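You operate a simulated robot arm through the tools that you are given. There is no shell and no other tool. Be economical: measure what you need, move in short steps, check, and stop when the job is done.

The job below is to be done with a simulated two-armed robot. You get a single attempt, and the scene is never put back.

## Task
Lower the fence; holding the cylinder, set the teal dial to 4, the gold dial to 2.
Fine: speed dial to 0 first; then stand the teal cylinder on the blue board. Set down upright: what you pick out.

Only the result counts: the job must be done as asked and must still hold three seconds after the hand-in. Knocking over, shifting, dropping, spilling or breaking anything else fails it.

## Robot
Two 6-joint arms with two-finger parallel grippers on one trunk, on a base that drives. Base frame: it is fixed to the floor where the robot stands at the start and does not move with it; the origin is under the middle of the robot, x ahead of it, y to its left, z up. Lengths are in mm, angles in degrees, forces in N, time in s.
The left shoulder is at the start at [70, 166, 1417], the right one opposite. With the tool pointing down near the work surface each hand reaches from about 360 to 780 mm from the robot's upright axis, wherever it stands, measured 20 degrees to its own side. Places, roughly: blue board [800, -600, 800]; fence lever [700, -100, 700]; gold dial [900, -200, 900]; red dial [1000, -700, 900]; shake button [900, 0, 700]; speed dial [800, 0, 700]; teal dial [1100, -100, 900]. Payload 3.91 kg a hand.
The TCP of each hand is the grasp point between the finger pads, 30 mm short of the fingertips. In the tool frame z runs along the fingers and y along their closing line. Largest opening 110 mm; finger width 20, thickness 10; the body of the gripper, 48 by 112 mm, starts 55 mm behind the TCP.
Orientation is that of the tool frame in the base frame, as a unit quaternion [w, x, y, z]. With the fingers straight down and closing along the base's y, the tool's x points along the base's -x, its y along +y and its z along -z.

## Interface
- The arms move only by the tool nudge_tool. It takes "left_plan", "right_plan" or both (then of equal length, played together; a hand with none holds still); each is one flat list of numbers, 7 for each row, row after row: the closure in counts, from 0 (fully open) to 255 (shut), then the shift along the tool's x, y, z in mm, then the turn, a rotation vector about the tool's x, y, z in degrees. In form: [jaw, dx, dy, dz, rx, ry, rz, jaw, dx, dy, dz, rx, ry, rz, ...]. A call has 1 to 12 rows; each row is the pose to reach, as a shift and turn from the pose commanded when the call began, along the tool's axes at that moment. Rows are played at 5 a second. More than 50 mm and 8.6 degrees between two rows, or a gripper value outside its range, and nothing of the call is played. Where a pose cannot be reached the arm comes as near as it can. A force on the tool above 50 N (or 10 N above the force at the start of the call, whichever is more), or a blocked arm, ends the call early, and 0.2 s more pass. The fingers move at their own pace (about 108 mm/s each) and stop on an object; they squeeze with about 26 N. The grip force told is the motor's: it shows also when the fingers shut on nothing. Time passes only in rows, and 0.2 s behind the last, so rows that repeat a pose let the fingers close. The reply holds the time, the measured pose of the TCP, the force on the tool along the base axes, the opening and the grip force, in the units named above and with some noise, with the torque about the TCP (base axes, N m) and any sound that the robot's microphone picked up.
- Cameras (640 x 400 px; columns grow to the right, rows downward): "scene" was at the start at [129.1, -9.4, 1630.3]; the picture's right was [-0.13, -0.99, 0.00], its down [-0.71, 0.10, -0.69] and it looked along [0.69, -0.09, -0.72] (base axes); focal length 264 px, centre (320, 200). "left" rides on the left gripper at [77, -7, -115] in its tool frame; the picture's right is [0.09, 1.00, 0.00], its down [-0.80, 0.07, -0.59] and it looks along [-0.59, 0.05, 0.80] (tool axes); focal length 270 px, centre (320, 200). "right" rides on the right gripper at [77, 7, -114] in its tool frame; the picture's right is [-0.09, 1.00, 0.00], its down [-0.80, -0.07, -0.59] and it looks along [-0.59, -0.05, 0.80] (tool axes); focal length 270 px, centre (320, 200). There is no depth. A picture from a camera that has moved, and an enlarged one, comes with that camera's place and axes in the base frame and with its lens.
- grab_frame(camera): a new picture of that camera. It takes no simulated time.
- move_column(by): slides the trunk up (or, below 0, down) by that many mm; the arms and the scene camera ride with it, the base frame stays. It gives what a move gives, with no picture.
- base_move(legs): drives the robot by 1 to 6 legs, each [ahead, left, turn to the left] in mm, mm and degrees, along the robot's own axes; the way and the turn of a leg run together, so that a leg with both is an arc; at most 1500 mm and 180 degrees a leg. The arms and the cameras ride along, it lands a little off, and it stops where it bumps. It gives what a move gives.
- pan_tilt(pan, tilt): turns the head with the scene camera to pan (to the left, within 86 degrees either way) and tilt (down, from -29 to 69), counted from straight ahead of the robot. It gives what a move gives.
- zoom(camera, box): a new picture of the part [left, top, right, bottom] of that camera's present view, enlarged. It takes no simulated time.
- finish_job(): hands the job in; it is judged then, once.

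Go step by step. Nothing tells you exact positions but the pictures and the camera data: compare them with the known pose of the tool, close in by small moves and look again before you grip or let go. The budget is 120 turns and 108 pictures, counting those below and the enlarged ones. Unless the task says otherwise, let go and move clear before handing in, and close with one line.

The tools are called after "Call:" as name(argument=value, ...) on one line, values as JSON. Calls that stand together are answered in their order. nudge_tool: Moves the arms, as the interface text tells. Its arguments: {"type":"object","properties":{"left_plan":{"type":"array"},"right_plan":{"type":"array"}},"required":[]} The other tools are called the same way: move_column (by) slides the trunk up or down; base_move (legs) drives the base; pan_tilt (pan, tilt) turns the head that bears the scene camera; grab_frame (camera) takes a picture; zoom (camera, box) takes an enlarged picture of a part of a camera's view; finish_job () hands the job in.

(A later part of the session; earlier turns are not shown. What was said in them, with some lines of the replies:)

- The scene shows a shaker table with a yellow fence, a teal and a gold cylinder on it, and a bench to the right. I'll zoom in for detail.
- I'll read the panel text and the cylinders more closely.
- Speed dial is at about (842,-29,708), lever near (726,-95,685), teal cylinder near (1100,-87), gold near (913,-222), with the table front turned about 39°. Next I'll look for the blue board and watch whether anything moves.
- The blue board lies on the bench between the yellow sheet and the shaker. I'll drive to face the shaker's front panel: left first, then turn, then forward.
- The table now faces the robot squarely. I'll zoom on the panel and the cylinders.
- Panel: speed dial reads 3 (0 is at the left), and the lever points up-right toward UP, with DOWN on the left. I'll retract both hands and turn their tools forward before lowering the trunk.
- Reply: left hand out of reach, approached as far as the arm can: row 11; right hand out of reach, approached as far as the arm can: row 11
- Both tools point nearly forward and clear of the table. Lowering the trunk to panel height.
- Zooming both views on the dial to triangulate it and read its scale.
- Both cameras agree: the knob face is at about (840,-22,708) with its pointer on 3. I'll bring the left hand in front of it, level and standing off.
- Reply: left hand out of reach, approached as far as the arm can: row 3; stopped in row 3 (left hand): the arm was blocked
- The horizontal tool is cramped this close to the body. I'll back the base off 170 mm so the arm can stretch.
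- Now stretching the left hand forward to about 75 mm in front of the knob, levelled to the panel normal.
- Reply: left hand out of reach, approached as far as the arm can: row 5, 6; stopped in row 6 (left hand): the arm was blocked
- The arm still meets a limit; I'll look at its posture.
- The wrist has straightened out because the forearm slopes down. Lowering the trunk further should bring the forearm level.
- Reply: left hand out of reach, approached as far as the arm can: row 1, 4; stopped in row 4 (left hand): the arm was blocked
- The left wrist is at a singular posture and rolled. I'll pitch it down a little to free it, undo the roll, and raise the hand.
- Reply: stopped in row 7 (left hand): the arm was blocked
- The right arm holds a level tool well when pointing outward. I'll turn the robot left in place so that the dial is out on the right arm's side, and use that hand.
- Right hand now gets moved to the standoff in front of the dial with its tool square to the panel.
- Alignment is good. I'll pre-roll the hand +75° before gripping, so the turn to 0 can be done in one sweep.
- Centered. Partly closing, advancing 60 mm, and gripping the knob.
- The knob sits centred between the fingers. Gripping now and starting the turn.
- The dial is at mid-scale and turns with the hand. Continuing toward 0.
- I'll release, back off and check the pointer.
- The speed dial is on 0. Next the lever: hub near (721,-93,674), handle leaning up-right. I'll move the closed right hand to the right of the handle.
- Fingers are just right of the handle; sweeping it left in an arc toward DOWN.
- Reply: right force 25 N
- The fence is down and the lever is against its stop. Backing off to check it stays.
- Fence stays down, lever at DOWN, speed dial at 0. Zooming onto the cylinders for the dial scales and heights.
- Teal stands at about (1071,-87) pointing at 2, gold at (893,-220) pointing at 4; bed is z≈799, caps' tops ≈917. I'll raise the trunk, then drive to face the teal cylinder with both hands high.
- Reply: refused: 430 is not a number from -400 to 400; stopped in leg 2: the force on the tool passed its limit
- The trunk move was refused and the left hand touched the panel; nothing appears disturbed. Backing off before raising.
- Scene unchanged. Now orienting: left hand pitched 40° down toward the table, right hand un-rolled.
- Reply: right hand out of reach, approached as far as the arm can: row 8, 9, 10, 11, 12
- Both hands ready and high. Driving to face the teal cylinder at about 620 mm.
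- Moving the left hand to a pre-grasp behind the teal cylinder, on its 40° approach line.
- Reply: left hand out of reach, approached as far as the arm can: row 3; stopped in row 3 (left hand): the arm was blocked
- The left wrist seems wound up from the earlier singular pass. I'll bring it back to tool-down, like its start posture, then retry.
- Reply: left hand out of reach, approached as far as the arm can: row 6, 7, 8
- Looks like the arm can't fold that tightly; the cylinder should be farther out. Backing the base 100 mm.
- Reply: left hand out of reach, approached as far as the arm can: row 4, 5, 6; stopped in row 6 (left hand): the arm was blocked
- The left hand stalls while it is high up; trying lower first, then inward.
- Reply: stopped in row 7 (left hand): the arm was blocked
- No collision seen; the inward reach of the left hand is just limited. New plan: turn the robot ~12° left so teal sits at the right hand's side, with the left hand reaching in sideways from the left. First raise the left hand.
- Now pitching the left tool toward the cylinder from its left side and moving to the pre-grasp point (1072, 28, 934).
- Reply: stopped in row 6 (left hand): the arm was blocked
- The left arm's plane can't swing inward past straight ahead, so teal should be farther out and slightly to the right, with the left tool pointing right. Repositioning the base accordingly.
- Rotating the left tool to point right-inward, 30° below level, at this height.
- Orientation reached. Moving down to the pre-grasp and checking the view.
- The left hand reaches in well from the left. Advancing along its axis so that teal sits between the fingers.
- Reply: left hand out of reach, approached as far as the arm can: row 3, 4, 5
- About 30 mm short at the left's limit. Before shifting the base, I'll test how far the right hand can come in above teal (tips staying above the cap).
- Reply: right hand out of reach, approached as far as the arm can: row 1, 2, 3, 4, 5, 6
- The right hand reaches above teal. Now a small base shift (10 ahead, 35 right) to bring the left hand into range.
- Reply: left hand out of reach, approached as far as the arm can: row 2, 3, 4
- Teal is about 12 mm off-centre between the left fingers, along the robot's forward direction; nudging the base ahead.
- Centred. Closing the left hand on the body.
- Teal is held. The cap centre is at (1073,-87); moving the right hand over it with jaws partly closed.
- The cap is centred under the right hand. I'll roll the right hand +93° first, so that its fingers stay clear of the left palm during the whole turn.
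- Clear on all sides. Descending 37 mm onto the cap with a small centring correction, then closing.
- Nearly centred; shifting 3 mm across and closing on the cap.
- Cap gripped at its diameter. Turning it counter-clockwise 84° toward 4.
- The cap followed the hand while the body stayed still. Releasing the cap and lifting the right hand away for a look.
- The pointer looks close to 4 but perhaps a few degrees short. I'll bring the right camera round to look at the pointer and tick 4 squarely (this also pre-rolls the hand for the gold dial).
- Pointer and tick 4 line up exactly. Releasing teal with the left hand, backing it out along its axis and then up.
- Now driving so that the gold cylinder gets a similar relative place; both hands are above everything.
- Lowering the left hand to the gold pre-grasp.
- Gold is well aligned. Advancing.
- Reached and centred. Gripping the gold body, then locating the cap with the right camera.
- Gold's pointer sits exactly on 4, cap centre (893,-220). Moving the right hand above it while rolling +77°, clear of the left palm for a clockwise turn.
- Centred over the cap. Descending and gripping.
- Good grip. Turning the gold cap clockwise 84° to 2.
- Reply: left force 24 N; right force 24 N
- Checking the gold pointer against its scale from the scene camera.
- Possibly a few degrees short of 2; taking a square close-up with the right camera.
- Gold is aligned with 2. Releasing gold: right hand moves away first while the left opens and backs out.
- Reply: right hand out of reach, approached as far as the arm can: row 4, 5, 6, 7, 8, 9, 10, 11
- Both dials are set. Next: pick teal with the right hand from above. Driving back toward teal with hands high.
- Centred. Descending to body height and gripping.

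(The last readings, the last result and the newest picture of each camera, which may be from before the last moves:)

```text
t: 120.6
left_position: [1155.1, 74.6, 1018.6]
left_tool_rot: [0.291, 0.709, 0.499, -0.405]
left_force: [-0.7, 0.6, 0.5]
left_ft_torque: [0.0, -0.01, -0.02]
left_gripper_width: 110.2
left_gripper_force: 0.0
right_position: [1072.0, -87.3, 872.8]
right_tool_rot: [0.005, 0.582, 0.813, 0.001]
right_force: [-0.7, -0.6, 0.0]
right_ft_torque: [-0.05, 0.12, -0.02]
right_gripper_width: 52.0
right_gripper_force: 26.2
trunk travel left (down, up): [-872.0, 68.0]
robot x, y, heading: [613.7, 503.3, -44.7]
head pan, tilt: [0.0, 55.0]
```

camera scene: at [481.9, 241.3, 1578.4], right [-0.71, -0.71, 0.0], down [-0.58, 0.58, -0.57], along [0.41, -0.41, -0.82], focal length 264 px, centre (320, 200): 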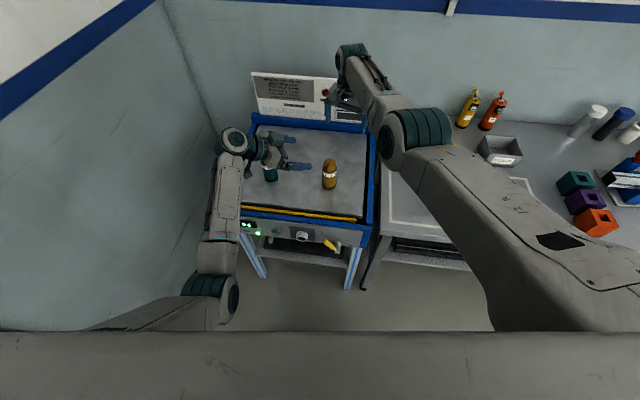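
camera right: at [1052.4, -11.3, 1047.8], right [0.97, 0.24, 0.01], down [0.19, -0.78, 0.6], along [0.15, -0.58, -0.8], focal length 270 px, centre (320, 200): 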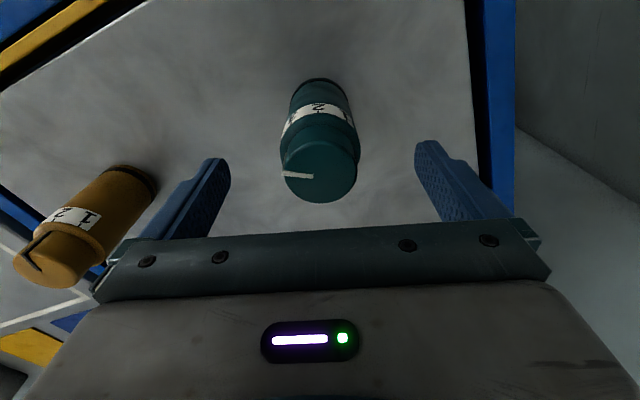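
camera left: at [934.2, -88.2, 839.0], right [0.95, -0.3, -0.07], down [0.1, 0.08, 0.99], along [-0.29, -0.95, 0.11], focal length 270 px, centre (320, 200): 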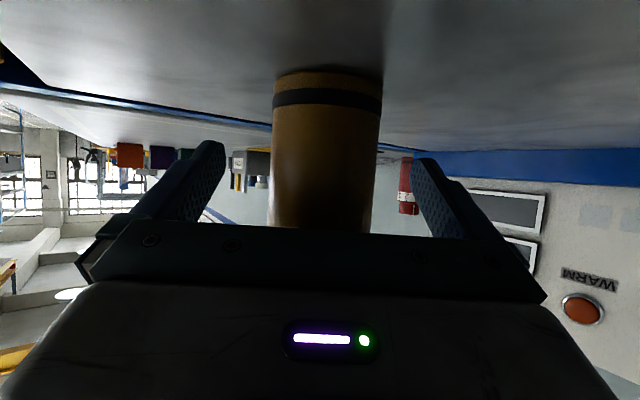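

Teal is gripped (52 mm). Lifting it 140 mm.

Call:
nudge_tool(right_plan=[255, 0, 0, -20, 0, 0, 0, 255, 0, 0, -50, 0, 0, 0, 255, 0, 0, -80, 0, 0, 0, 255, 0, 0, -110, 0, 0, 0, 255, 0, 0, -140, 0, 0, 0, 255, 0, 0, -140, 0, 0, 0])

Call:
grab_frame(camera="scene")

```text
t: 122.0
left_position: [1154.3, 74.1, 1018.8]
left_tool_rot: [0.291, 0.709, 0.499, -0.405]
left_force: [-0.6, 0.2, -0.4]
left_ft_torque: [0.0, -0.04, 0.02]
left_gripper_width: 109.9
left_gripper_force: 0.1
right_position: [1071.1, -85.5, 1009.9]
right_tool_rot: [0.005, 0.581, 0.814, 0.002]
right_force: [0.8, -0.1, -3.3]
right_ft_torque: [0.01, 0.0, 0.02]
right_gripper_width: 51.6
right_gripper_force: 25.5
trunk travel left (down, up): [-872.0, 68.0]
robot x, y, heading: [617.7, 505.9, -44.6]
head pan, tilt: [0.0, 55.0]
```

```text
17 pictures are left
camera scene: at [702.6, 418.2, 1578.3], right [-0.7, -0.71, 0.0], down [-0.58, 0.58, -0.57], along [0.41, -0.4, -0.82], focal length 264 px, centre (320, 200)
```

scene: 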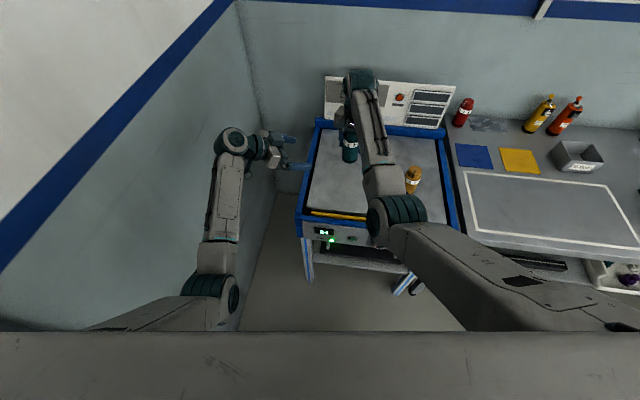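

Teal is up, its base at about z 936. The blue board centre is at about (807,-564). Driving back from the table, then right, then turning.

Call:
base_move(legs=[[-300, 0, 0], [0, -512, 0], [0, 0, 11.6]])

```text
t: 127.3
left_position: [664.9, 48.1, 1017.7]
left_tool_rot: [0.33, 0.654, 0.57, -0.373]
left_force: [0.6, 0.1, -0.5]
left_ft_torque: [0.03, -0.04, 0.0]
left_gripper_width: 110.2
left_gripper_force: 0.0
right_position: [616.9, -125.2, 1010.9]
right_tool_rot: [0.005, 0.492, 0.871, 0.002]
right_force: [-0.9, 0.0, -3.6]
right_ft_torque: [0.04, -0.01, 0.0]
right_gripper_width: 51.6
right_gripper_force: 26.2
trunk travel left (down, up): [-872.0, 68.0]
robot x, y, heading: [46.5, 350.0, -32.8]
head pan, tilt: [0.0, 55.0]
```

Call:
nudge_tool(right_plan=[255, -18, -37, 0, 0, 0, 0, 255, -36, -74, 0, 0, 0, 0, 255, -54, -111, 0, 0, 0, 0, 255, -72, -147, 0, 0, 0, 0, 255, -72, -147, 0, 0, 0, 0])

Call:
pan_tilt(pan=-20, tilt=45)

Call:
grab_frame(camera="scene")

```text
t: 128.5
left_position: [665.8, 48.8, 1018.2]
left_tool_rot: [0.332, 0.652, 0.571, -0.372]
left_force: [0.3, 0.0, 0.3]
left_ft_torque: [0.0, -0.01, 0.04]
left_gripper_width: 110.1
left_gripper_force: 0.0
right_position: [531.3, -261.6, 1011.3]
right_tool_rot: [0.005, 0.493, 0.87, 0.002]
right_force: [0.8, 0.4, -2.6]
right_ft_torque: [0.01, 0.01, 0.02]
right_gripper_width: 51.8
right_gripper_force: 25.9
trunk travel left (down, up): [-872.0, 68.0]
robot x, y, heading: [49.4, 354.2, -32.4]
head pan, tilt: [0.0, 55.0]
```

```text
t: 129.4
left_position: [665.5, 48.9, 1019.3]
left_tool_rot: [0.331, 0.653, 0.57, -0.373]
left_force: [-0.4, -0.3, -0.7]
left_ft_torque: [-0.02, 0.03, 0.05]
left_gripper_width: 109.9
left_gripper_force: 0.0
right_position: [531.0, -261.5, 1010.4]
right_tool_rot: [0.005, 0.492, 0.87, 0.001]
right_force: [-0.4, 0.8, -2.8]
right_ft_torque: [0.05, 0.0, 0.01]
right_gripper_width: 51.7
right_gripper_force: 25.7
trunk travel left (down, up): [-872.0, 68.0]
robot x, y, heading: [50.3, 354.9, -32.6]
head pan, tilt: [-20.0, 45.0]
```

```text
16 pictures are left
camera scene: at [140.1, 265.1, 1591.7], right [-0.79, -0.61, 0.0], down [-0.43, 0.56, -0.71], along [0.43, -0.56, -0.71], focal length 264 px, centre (320, 200)
```

scene: 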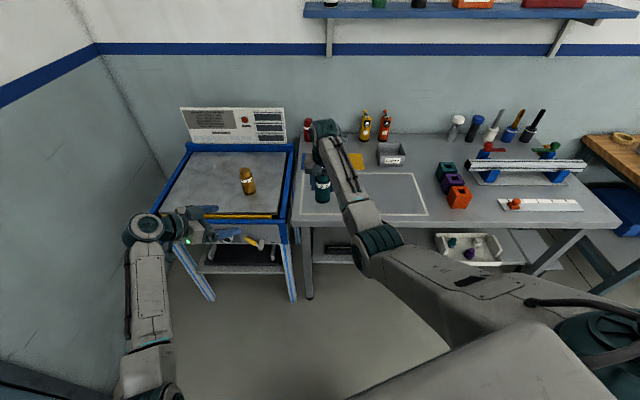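

Way is clear. Driving so the held cylinder comes above the blue board.

Call:
base_move(legs=[[390, -106, 0]])

Call:
grab_frame(camera="right")

Call:
grab_frame(camera="scene")

```text
t: 131.9
left_position: [933.6, -247.6, 1019.7]
left_tool_rot: [0.331, 0.653, 0.57, -0.373]
left_force: [-0.4, -0.1, 0.0]
left_ft_torque: [0.0, 0.01, 0.04]
left_gripper_width: 110.0
left_gripper_force: 0.0
right_position: [798.2, -556.6, 1012.0]
right_tool_rot: [0.006, 0.493, 0.87, 0.002]
right_force: [-0.9, -0.2, -3.1]
right_ft_torque: [0.0, -0.02, 0.01]
right_gripper_width: 51.8
right_gripper_force: 26.3
trunk travel left (down, up): [-872.0, 68.0]
robot x, y, heading: [320.9, 61.6, -32.9]
head pan, tilt: [-20.0, 45.0]
```

```text
15 pictures are left
camera right: at [763.6, -488.4, 1125.4], right [0.9, 0.44, 0.01], down [0.34, -0.72, 0.6], along [0.27, -0.54, -0.8], focal length 270 px, centre (320, 200)
```

right: 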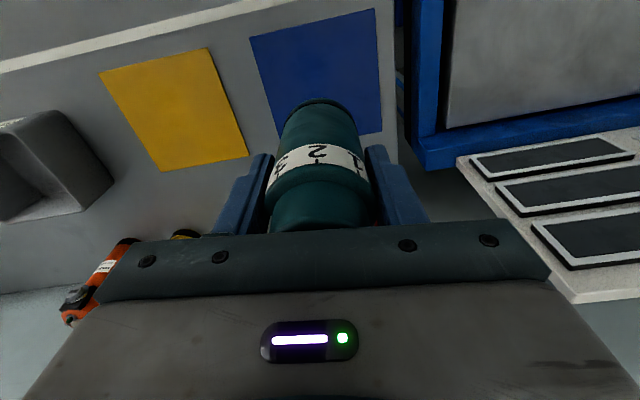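

```text
14 pictures are left
camera scene: at [407.7, -29.5, 1592.0], right [-0.8, -0.61, 0.0], down [-0.43, 0.56, -0.71], along [0.43, -0.56, -0.71], focal length 264 px, centre (320, 200)
```

scene: 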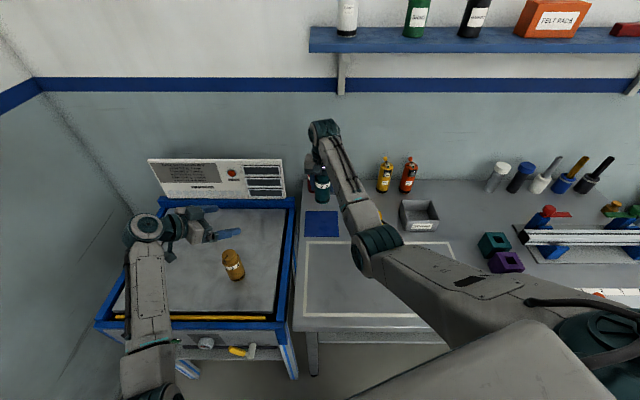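

Board centre (806.5,-564), cylinder almost above it. Centring and lowering to just above the board.

Call:
nudge_tool(right_plan=[255, -10.7, 3.5, 0, 0, 0, 0, 255, -10.7, 3.5, 30, 0, 0, 0, 255, -10.7, 3.5, 60, 0, 0, 0, 255, -10.7, 3.5, 90, 0, 0, 0, 255, -10.7, 3.5, 110, 0, 0, 0, 255, -10.7, 3.5, 124, 0, 0, 0, 255, -10.7, 3.5, 124, 0, 0, 0])

Call:
grab_frame(camera="right")

Call:
zoom(camera="scene", box=[280, 160, 370, 250])

```text
t: 133.5
left_position: [934.0, -247.0, 1018.6]
left_tool_rot: [0.331, 0.653, 0.57, -0.373]
left_force: [-0.9, -0.1, -0.5]
left_ft_torque: [0.01, -0.01, 0.0]
left_gripper_width: 110.1
left_gripper_force: 0.0
right_position: [806.9, -565.4, 888.2]
right_tool_rot: [0.005, 0.493, 0.87, 0.002]
right_force: [-0.5, -0.8, -3.2]
right_ft_torque: [-0.02, -0.03, 0.02]
right_gripper_width: 51.7
right_gripper_force: 25.6
trunk travel left (down, up): [-872.0, 68.0]
robot x, y, heading: [317.9, 62.0, -32.7]
head pan, tilt: [-20.0, 45.0]
```

```text
13 pictures are left
camera right: at [772.9, -496.9, 1000.7], right [0.9, 0.44, 0.01], down [0.34, -0.72, 0.6], along [0.27, -0.54, -0.8], focal length 270 px, centre (320, 200)
```

right: 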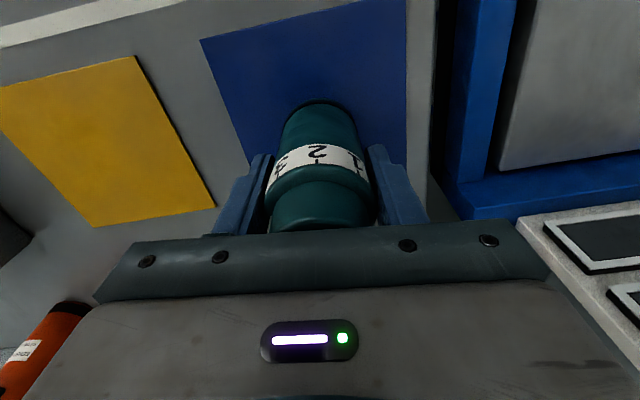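

```text
4.44 times, centred on (325, 205) of scene
camera zoom: at [408.9, -30.7, 1591.8], right [-0.8, -0.61, 0.0], down [-0.43, 0.56, -0.71], along [0.43, -0.56, -0.71], focal length 1174 px, centre (298, 178)
```

zoom: 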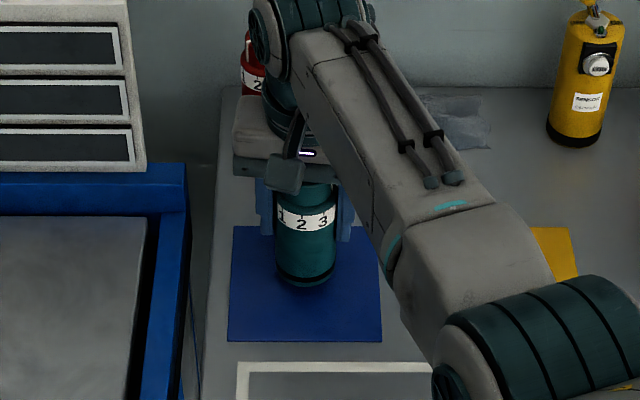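

Upright and over the middle of the board. Lowering slowly until it touches.

Call:
nudge_tool(right_plan=[255, 0, 0, 4, 0, 0, 0, 255, 0, 0, 8, 0, 0, 0, 255, 0, 0, 10, 0, 0, 0, 255, 0, 0, 12, 0, 0, 0, 255, 0, 0, 13, 0, 0, 0, 255, 0, 0, 13, 0, 0, 0])

```text
t: 134.9
left_position: [934.2, -247.9, 1019.6]
left_tool_rot: [0.331, 0.654, 0.569, -0.374]
left_force: [1.0, 0.1, 0.4]
left_ft_torque: [-0.02, -0.04, 0.0]
left_gripper_width: 109.9
left_gripper_force: 0.1
right_position: [809.6, -564.8, 875.7]
right_tool_rot: [0.006, 0.493, 0.87, 0.001]
right_force: [-0.4, -0.6, 4.0]
right_ft_torque: [-0.17, 0.17, 0.02]
right_gripper_width: 51.7
right_gripper_force: 25.3
trunk travel left (down, up): [-872.0, 68.0]
robot x, y, heading: [321.6, 59.9, -32.7]
head pan, tilt: [-20.0, 45.0]
```

Contact is felt (+7 N), so it stands on the board. Opening and lifting straight up.

Call:
nudge_tool(right_plan=[120, 0, 0, 0, 0, 0, 0, 60, 0, 0, 0, 0, 0, 0, 0, 0, 0, 0, 0, 0, 0, 0, 0, 0, 0, 0, 0, 0, 0, 0, 0, -25, 0, 0, 0, 0, 0, 0, -55, 0, 0, 0, 0, 0, 0, -90, 0, 0, 0, 0, 0, 0, -125, 0, 0, 0, 0, 0, 0, -125, 0, 0, 0])

Call:
grab_frame(camera="right")

```text
t: 136.9
left_position: [933.9, -247.9, 1018.8]
left_tool_rot: [0.331, 0.654, 0.57, -0.372]
left_force: [0.7, 0.0, -0.8]
left_ft_torque: [0.02, 0.04, -0.03]
left_gripper_width: 110.0
left_gripper_force: 0.1
right_position: [808.8, -566.3, 998.5]
right_tool_rot: [0.004, 0.494, 0.87, 0.001]
right_force: [0.5, -0.2, 0.9]
right_ft_torque: [-0.01, 0.01, -0.01]
right_gripper_width: 109.8
right_gripper_force: 0.0
trunk travel left (down, up): [-872.0, 68.0]
robot x, y, heading: [316.7, 60.6, -32.5]
head pan, tilt: [-20.0, 45.0]
```

```text
11 pictures are left
camera right: at [774.1, -497.6, 1111.2], right [0.9, 0.44, 0.01], down [0.34, -0.72, 0.6], along [0.27, -0.54, -0.8], focal length 270 px, centre (320, 200)
```

right: 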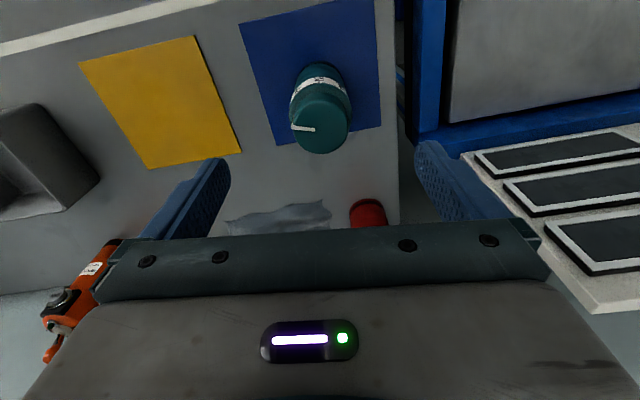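

Teal stands upright on the board. Driving back clear and doing a final check.

Call:
base_move(legs=[[-350, 60, 0]])

Call:
grab_frame(camera="scene")

```text
t: 139.2
left_position: [667.7, -1.7, 1017.9]
left_tool_rot: [0.332, 0.651, 0.572, -0.373]
left_force: [-0.8, -0.5, -0.1]
left_ft_torque: [0.0, -0.01, -0.01]
left_gripper_width: 110.1
left_gripper_force: 0.1
right_position: [545.7, -320.6, 996.7]
right_tool_rot: [0.004, 0.491, 0.871, 0.001]
right_force: [0.9, -0.3, -0.8]
right_ft_torque: [0.02, 0.02, 0.02]
right_gripper_width: 109.9
right_gripper_force: 0.1
trunk travel left (down, up): [-872.0, 68.0]
robot x, y, heading: [47.4, 302.7, -32.5]
head pan, tilt: [-20.0, 45.0]
```

```text
10 pictures are left
camera scene: at [141.9, 212.0, 1591.6], right [-0.79, -0.61, 0.0], down [-0.43, 0.56, -0.71], along [0.43, -0.56, -0.71], focal length 264 px, centre (320, 200)
```

scene: 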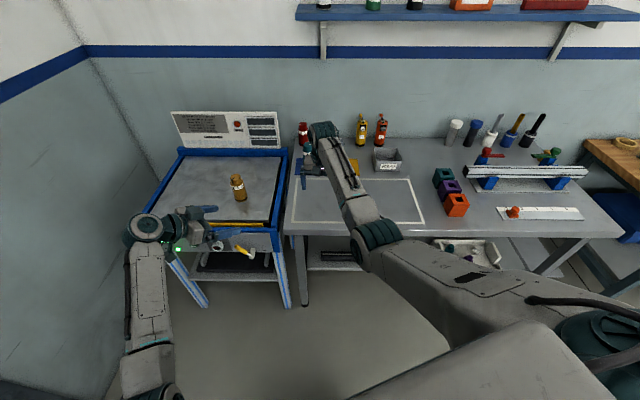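

Call:
base_move(legs=[[0, -120, -25]])

Call:
grab_frame(camera="scene")

```text
t: 140.9
left_position: [395.3, -318.8, 1018.6]
left_tool_rot: [0.242, 0.761, 0.415, -0.436]
left_force: [0.3, -0.7, 0.0]
left_ft_torque: [0.0, 0.0, -0.04]
left_gripper_width: 110.0
left_gripper_force: 0.1
right_position: [145.6, -554.1, 998.6]
right_tool_rot: [0.005, 0.669, 0.744, 0.0]
right_force: [0.4, 0.3, 0.1]
right_ft_torque: [-0.01, 0.02, 0.03]
right_gripper_width: 109.7
right_gripper_force: 0.0
trunk travel left (down, up): [-872.0, 68.0]
robot x, y, heading: [-34.5, 221.4, -57.4]
head pan, tilt: [-20.0, 45.0]
```

```text
9 pictures are left
camera scene: at [10.6, 99.8, 1591.8], right [-0.98, -0.21, 0.0], down [-0.15, 0.69, -0.71], along [0.15, -0.69, -0.71], focal length 264 px, centre (320, 200)
```

scene: 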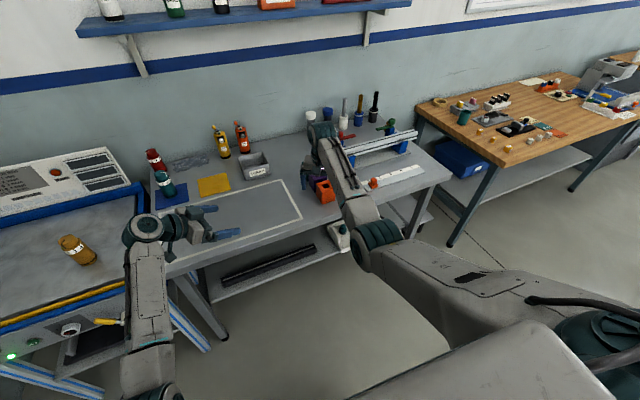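

Call:
zoom(camera="scene", box=[0, 140, 220, 370])

Call:
zoom(camera="scene", box=[135, 140, 215, 215])

```text
1.74 times, centred on (110, 255) of scene
camera zoom: at [10.6, 99.8, 1591.8], right [-0.98, -0.21, 0.0], down [-0.15, 0.69, -0.71], along [0.15, -0.69, -0.71], focal length 459 px, centre (685, 104)
```

zoom: 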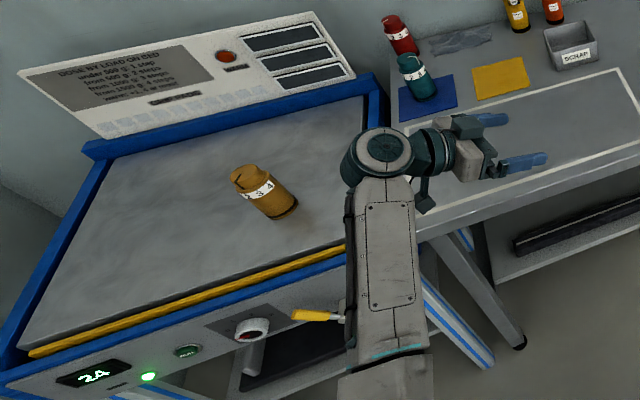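

```text
5.33 times, centred on (175, 178) of scene
camera zoom: at [10.6, 99.8, 1591.8], right [-0.98, -0.21, 0.0], down [-0.15, 0.69, -0.71], along [0.15, -0.69, -0.71], focal length 1408 px, centre (1093, 320)
```

zoom: 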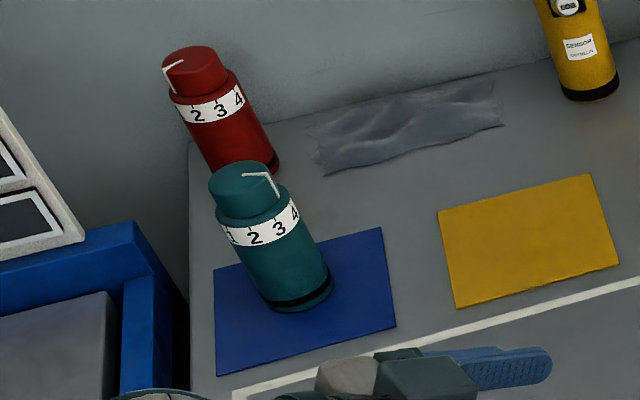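

Everything is as asked: speed dial 0, fence down, gold on 2, and teal on 4 standing upright on the blue board. Both hands are clear, so I'm handing in.

Call:
finish_job()

```text
The job is handed in.
```

The job is handed in: speed dial at 0, fence down, teal dial at 4 and gold dial at 2 (each cylinder held while its dial was turned), with the teal cylinder standing upright on the blue board. Early on, the left hand bumped the shaker's front panel while driving; nothing looked shifted or knocked over afterwards.
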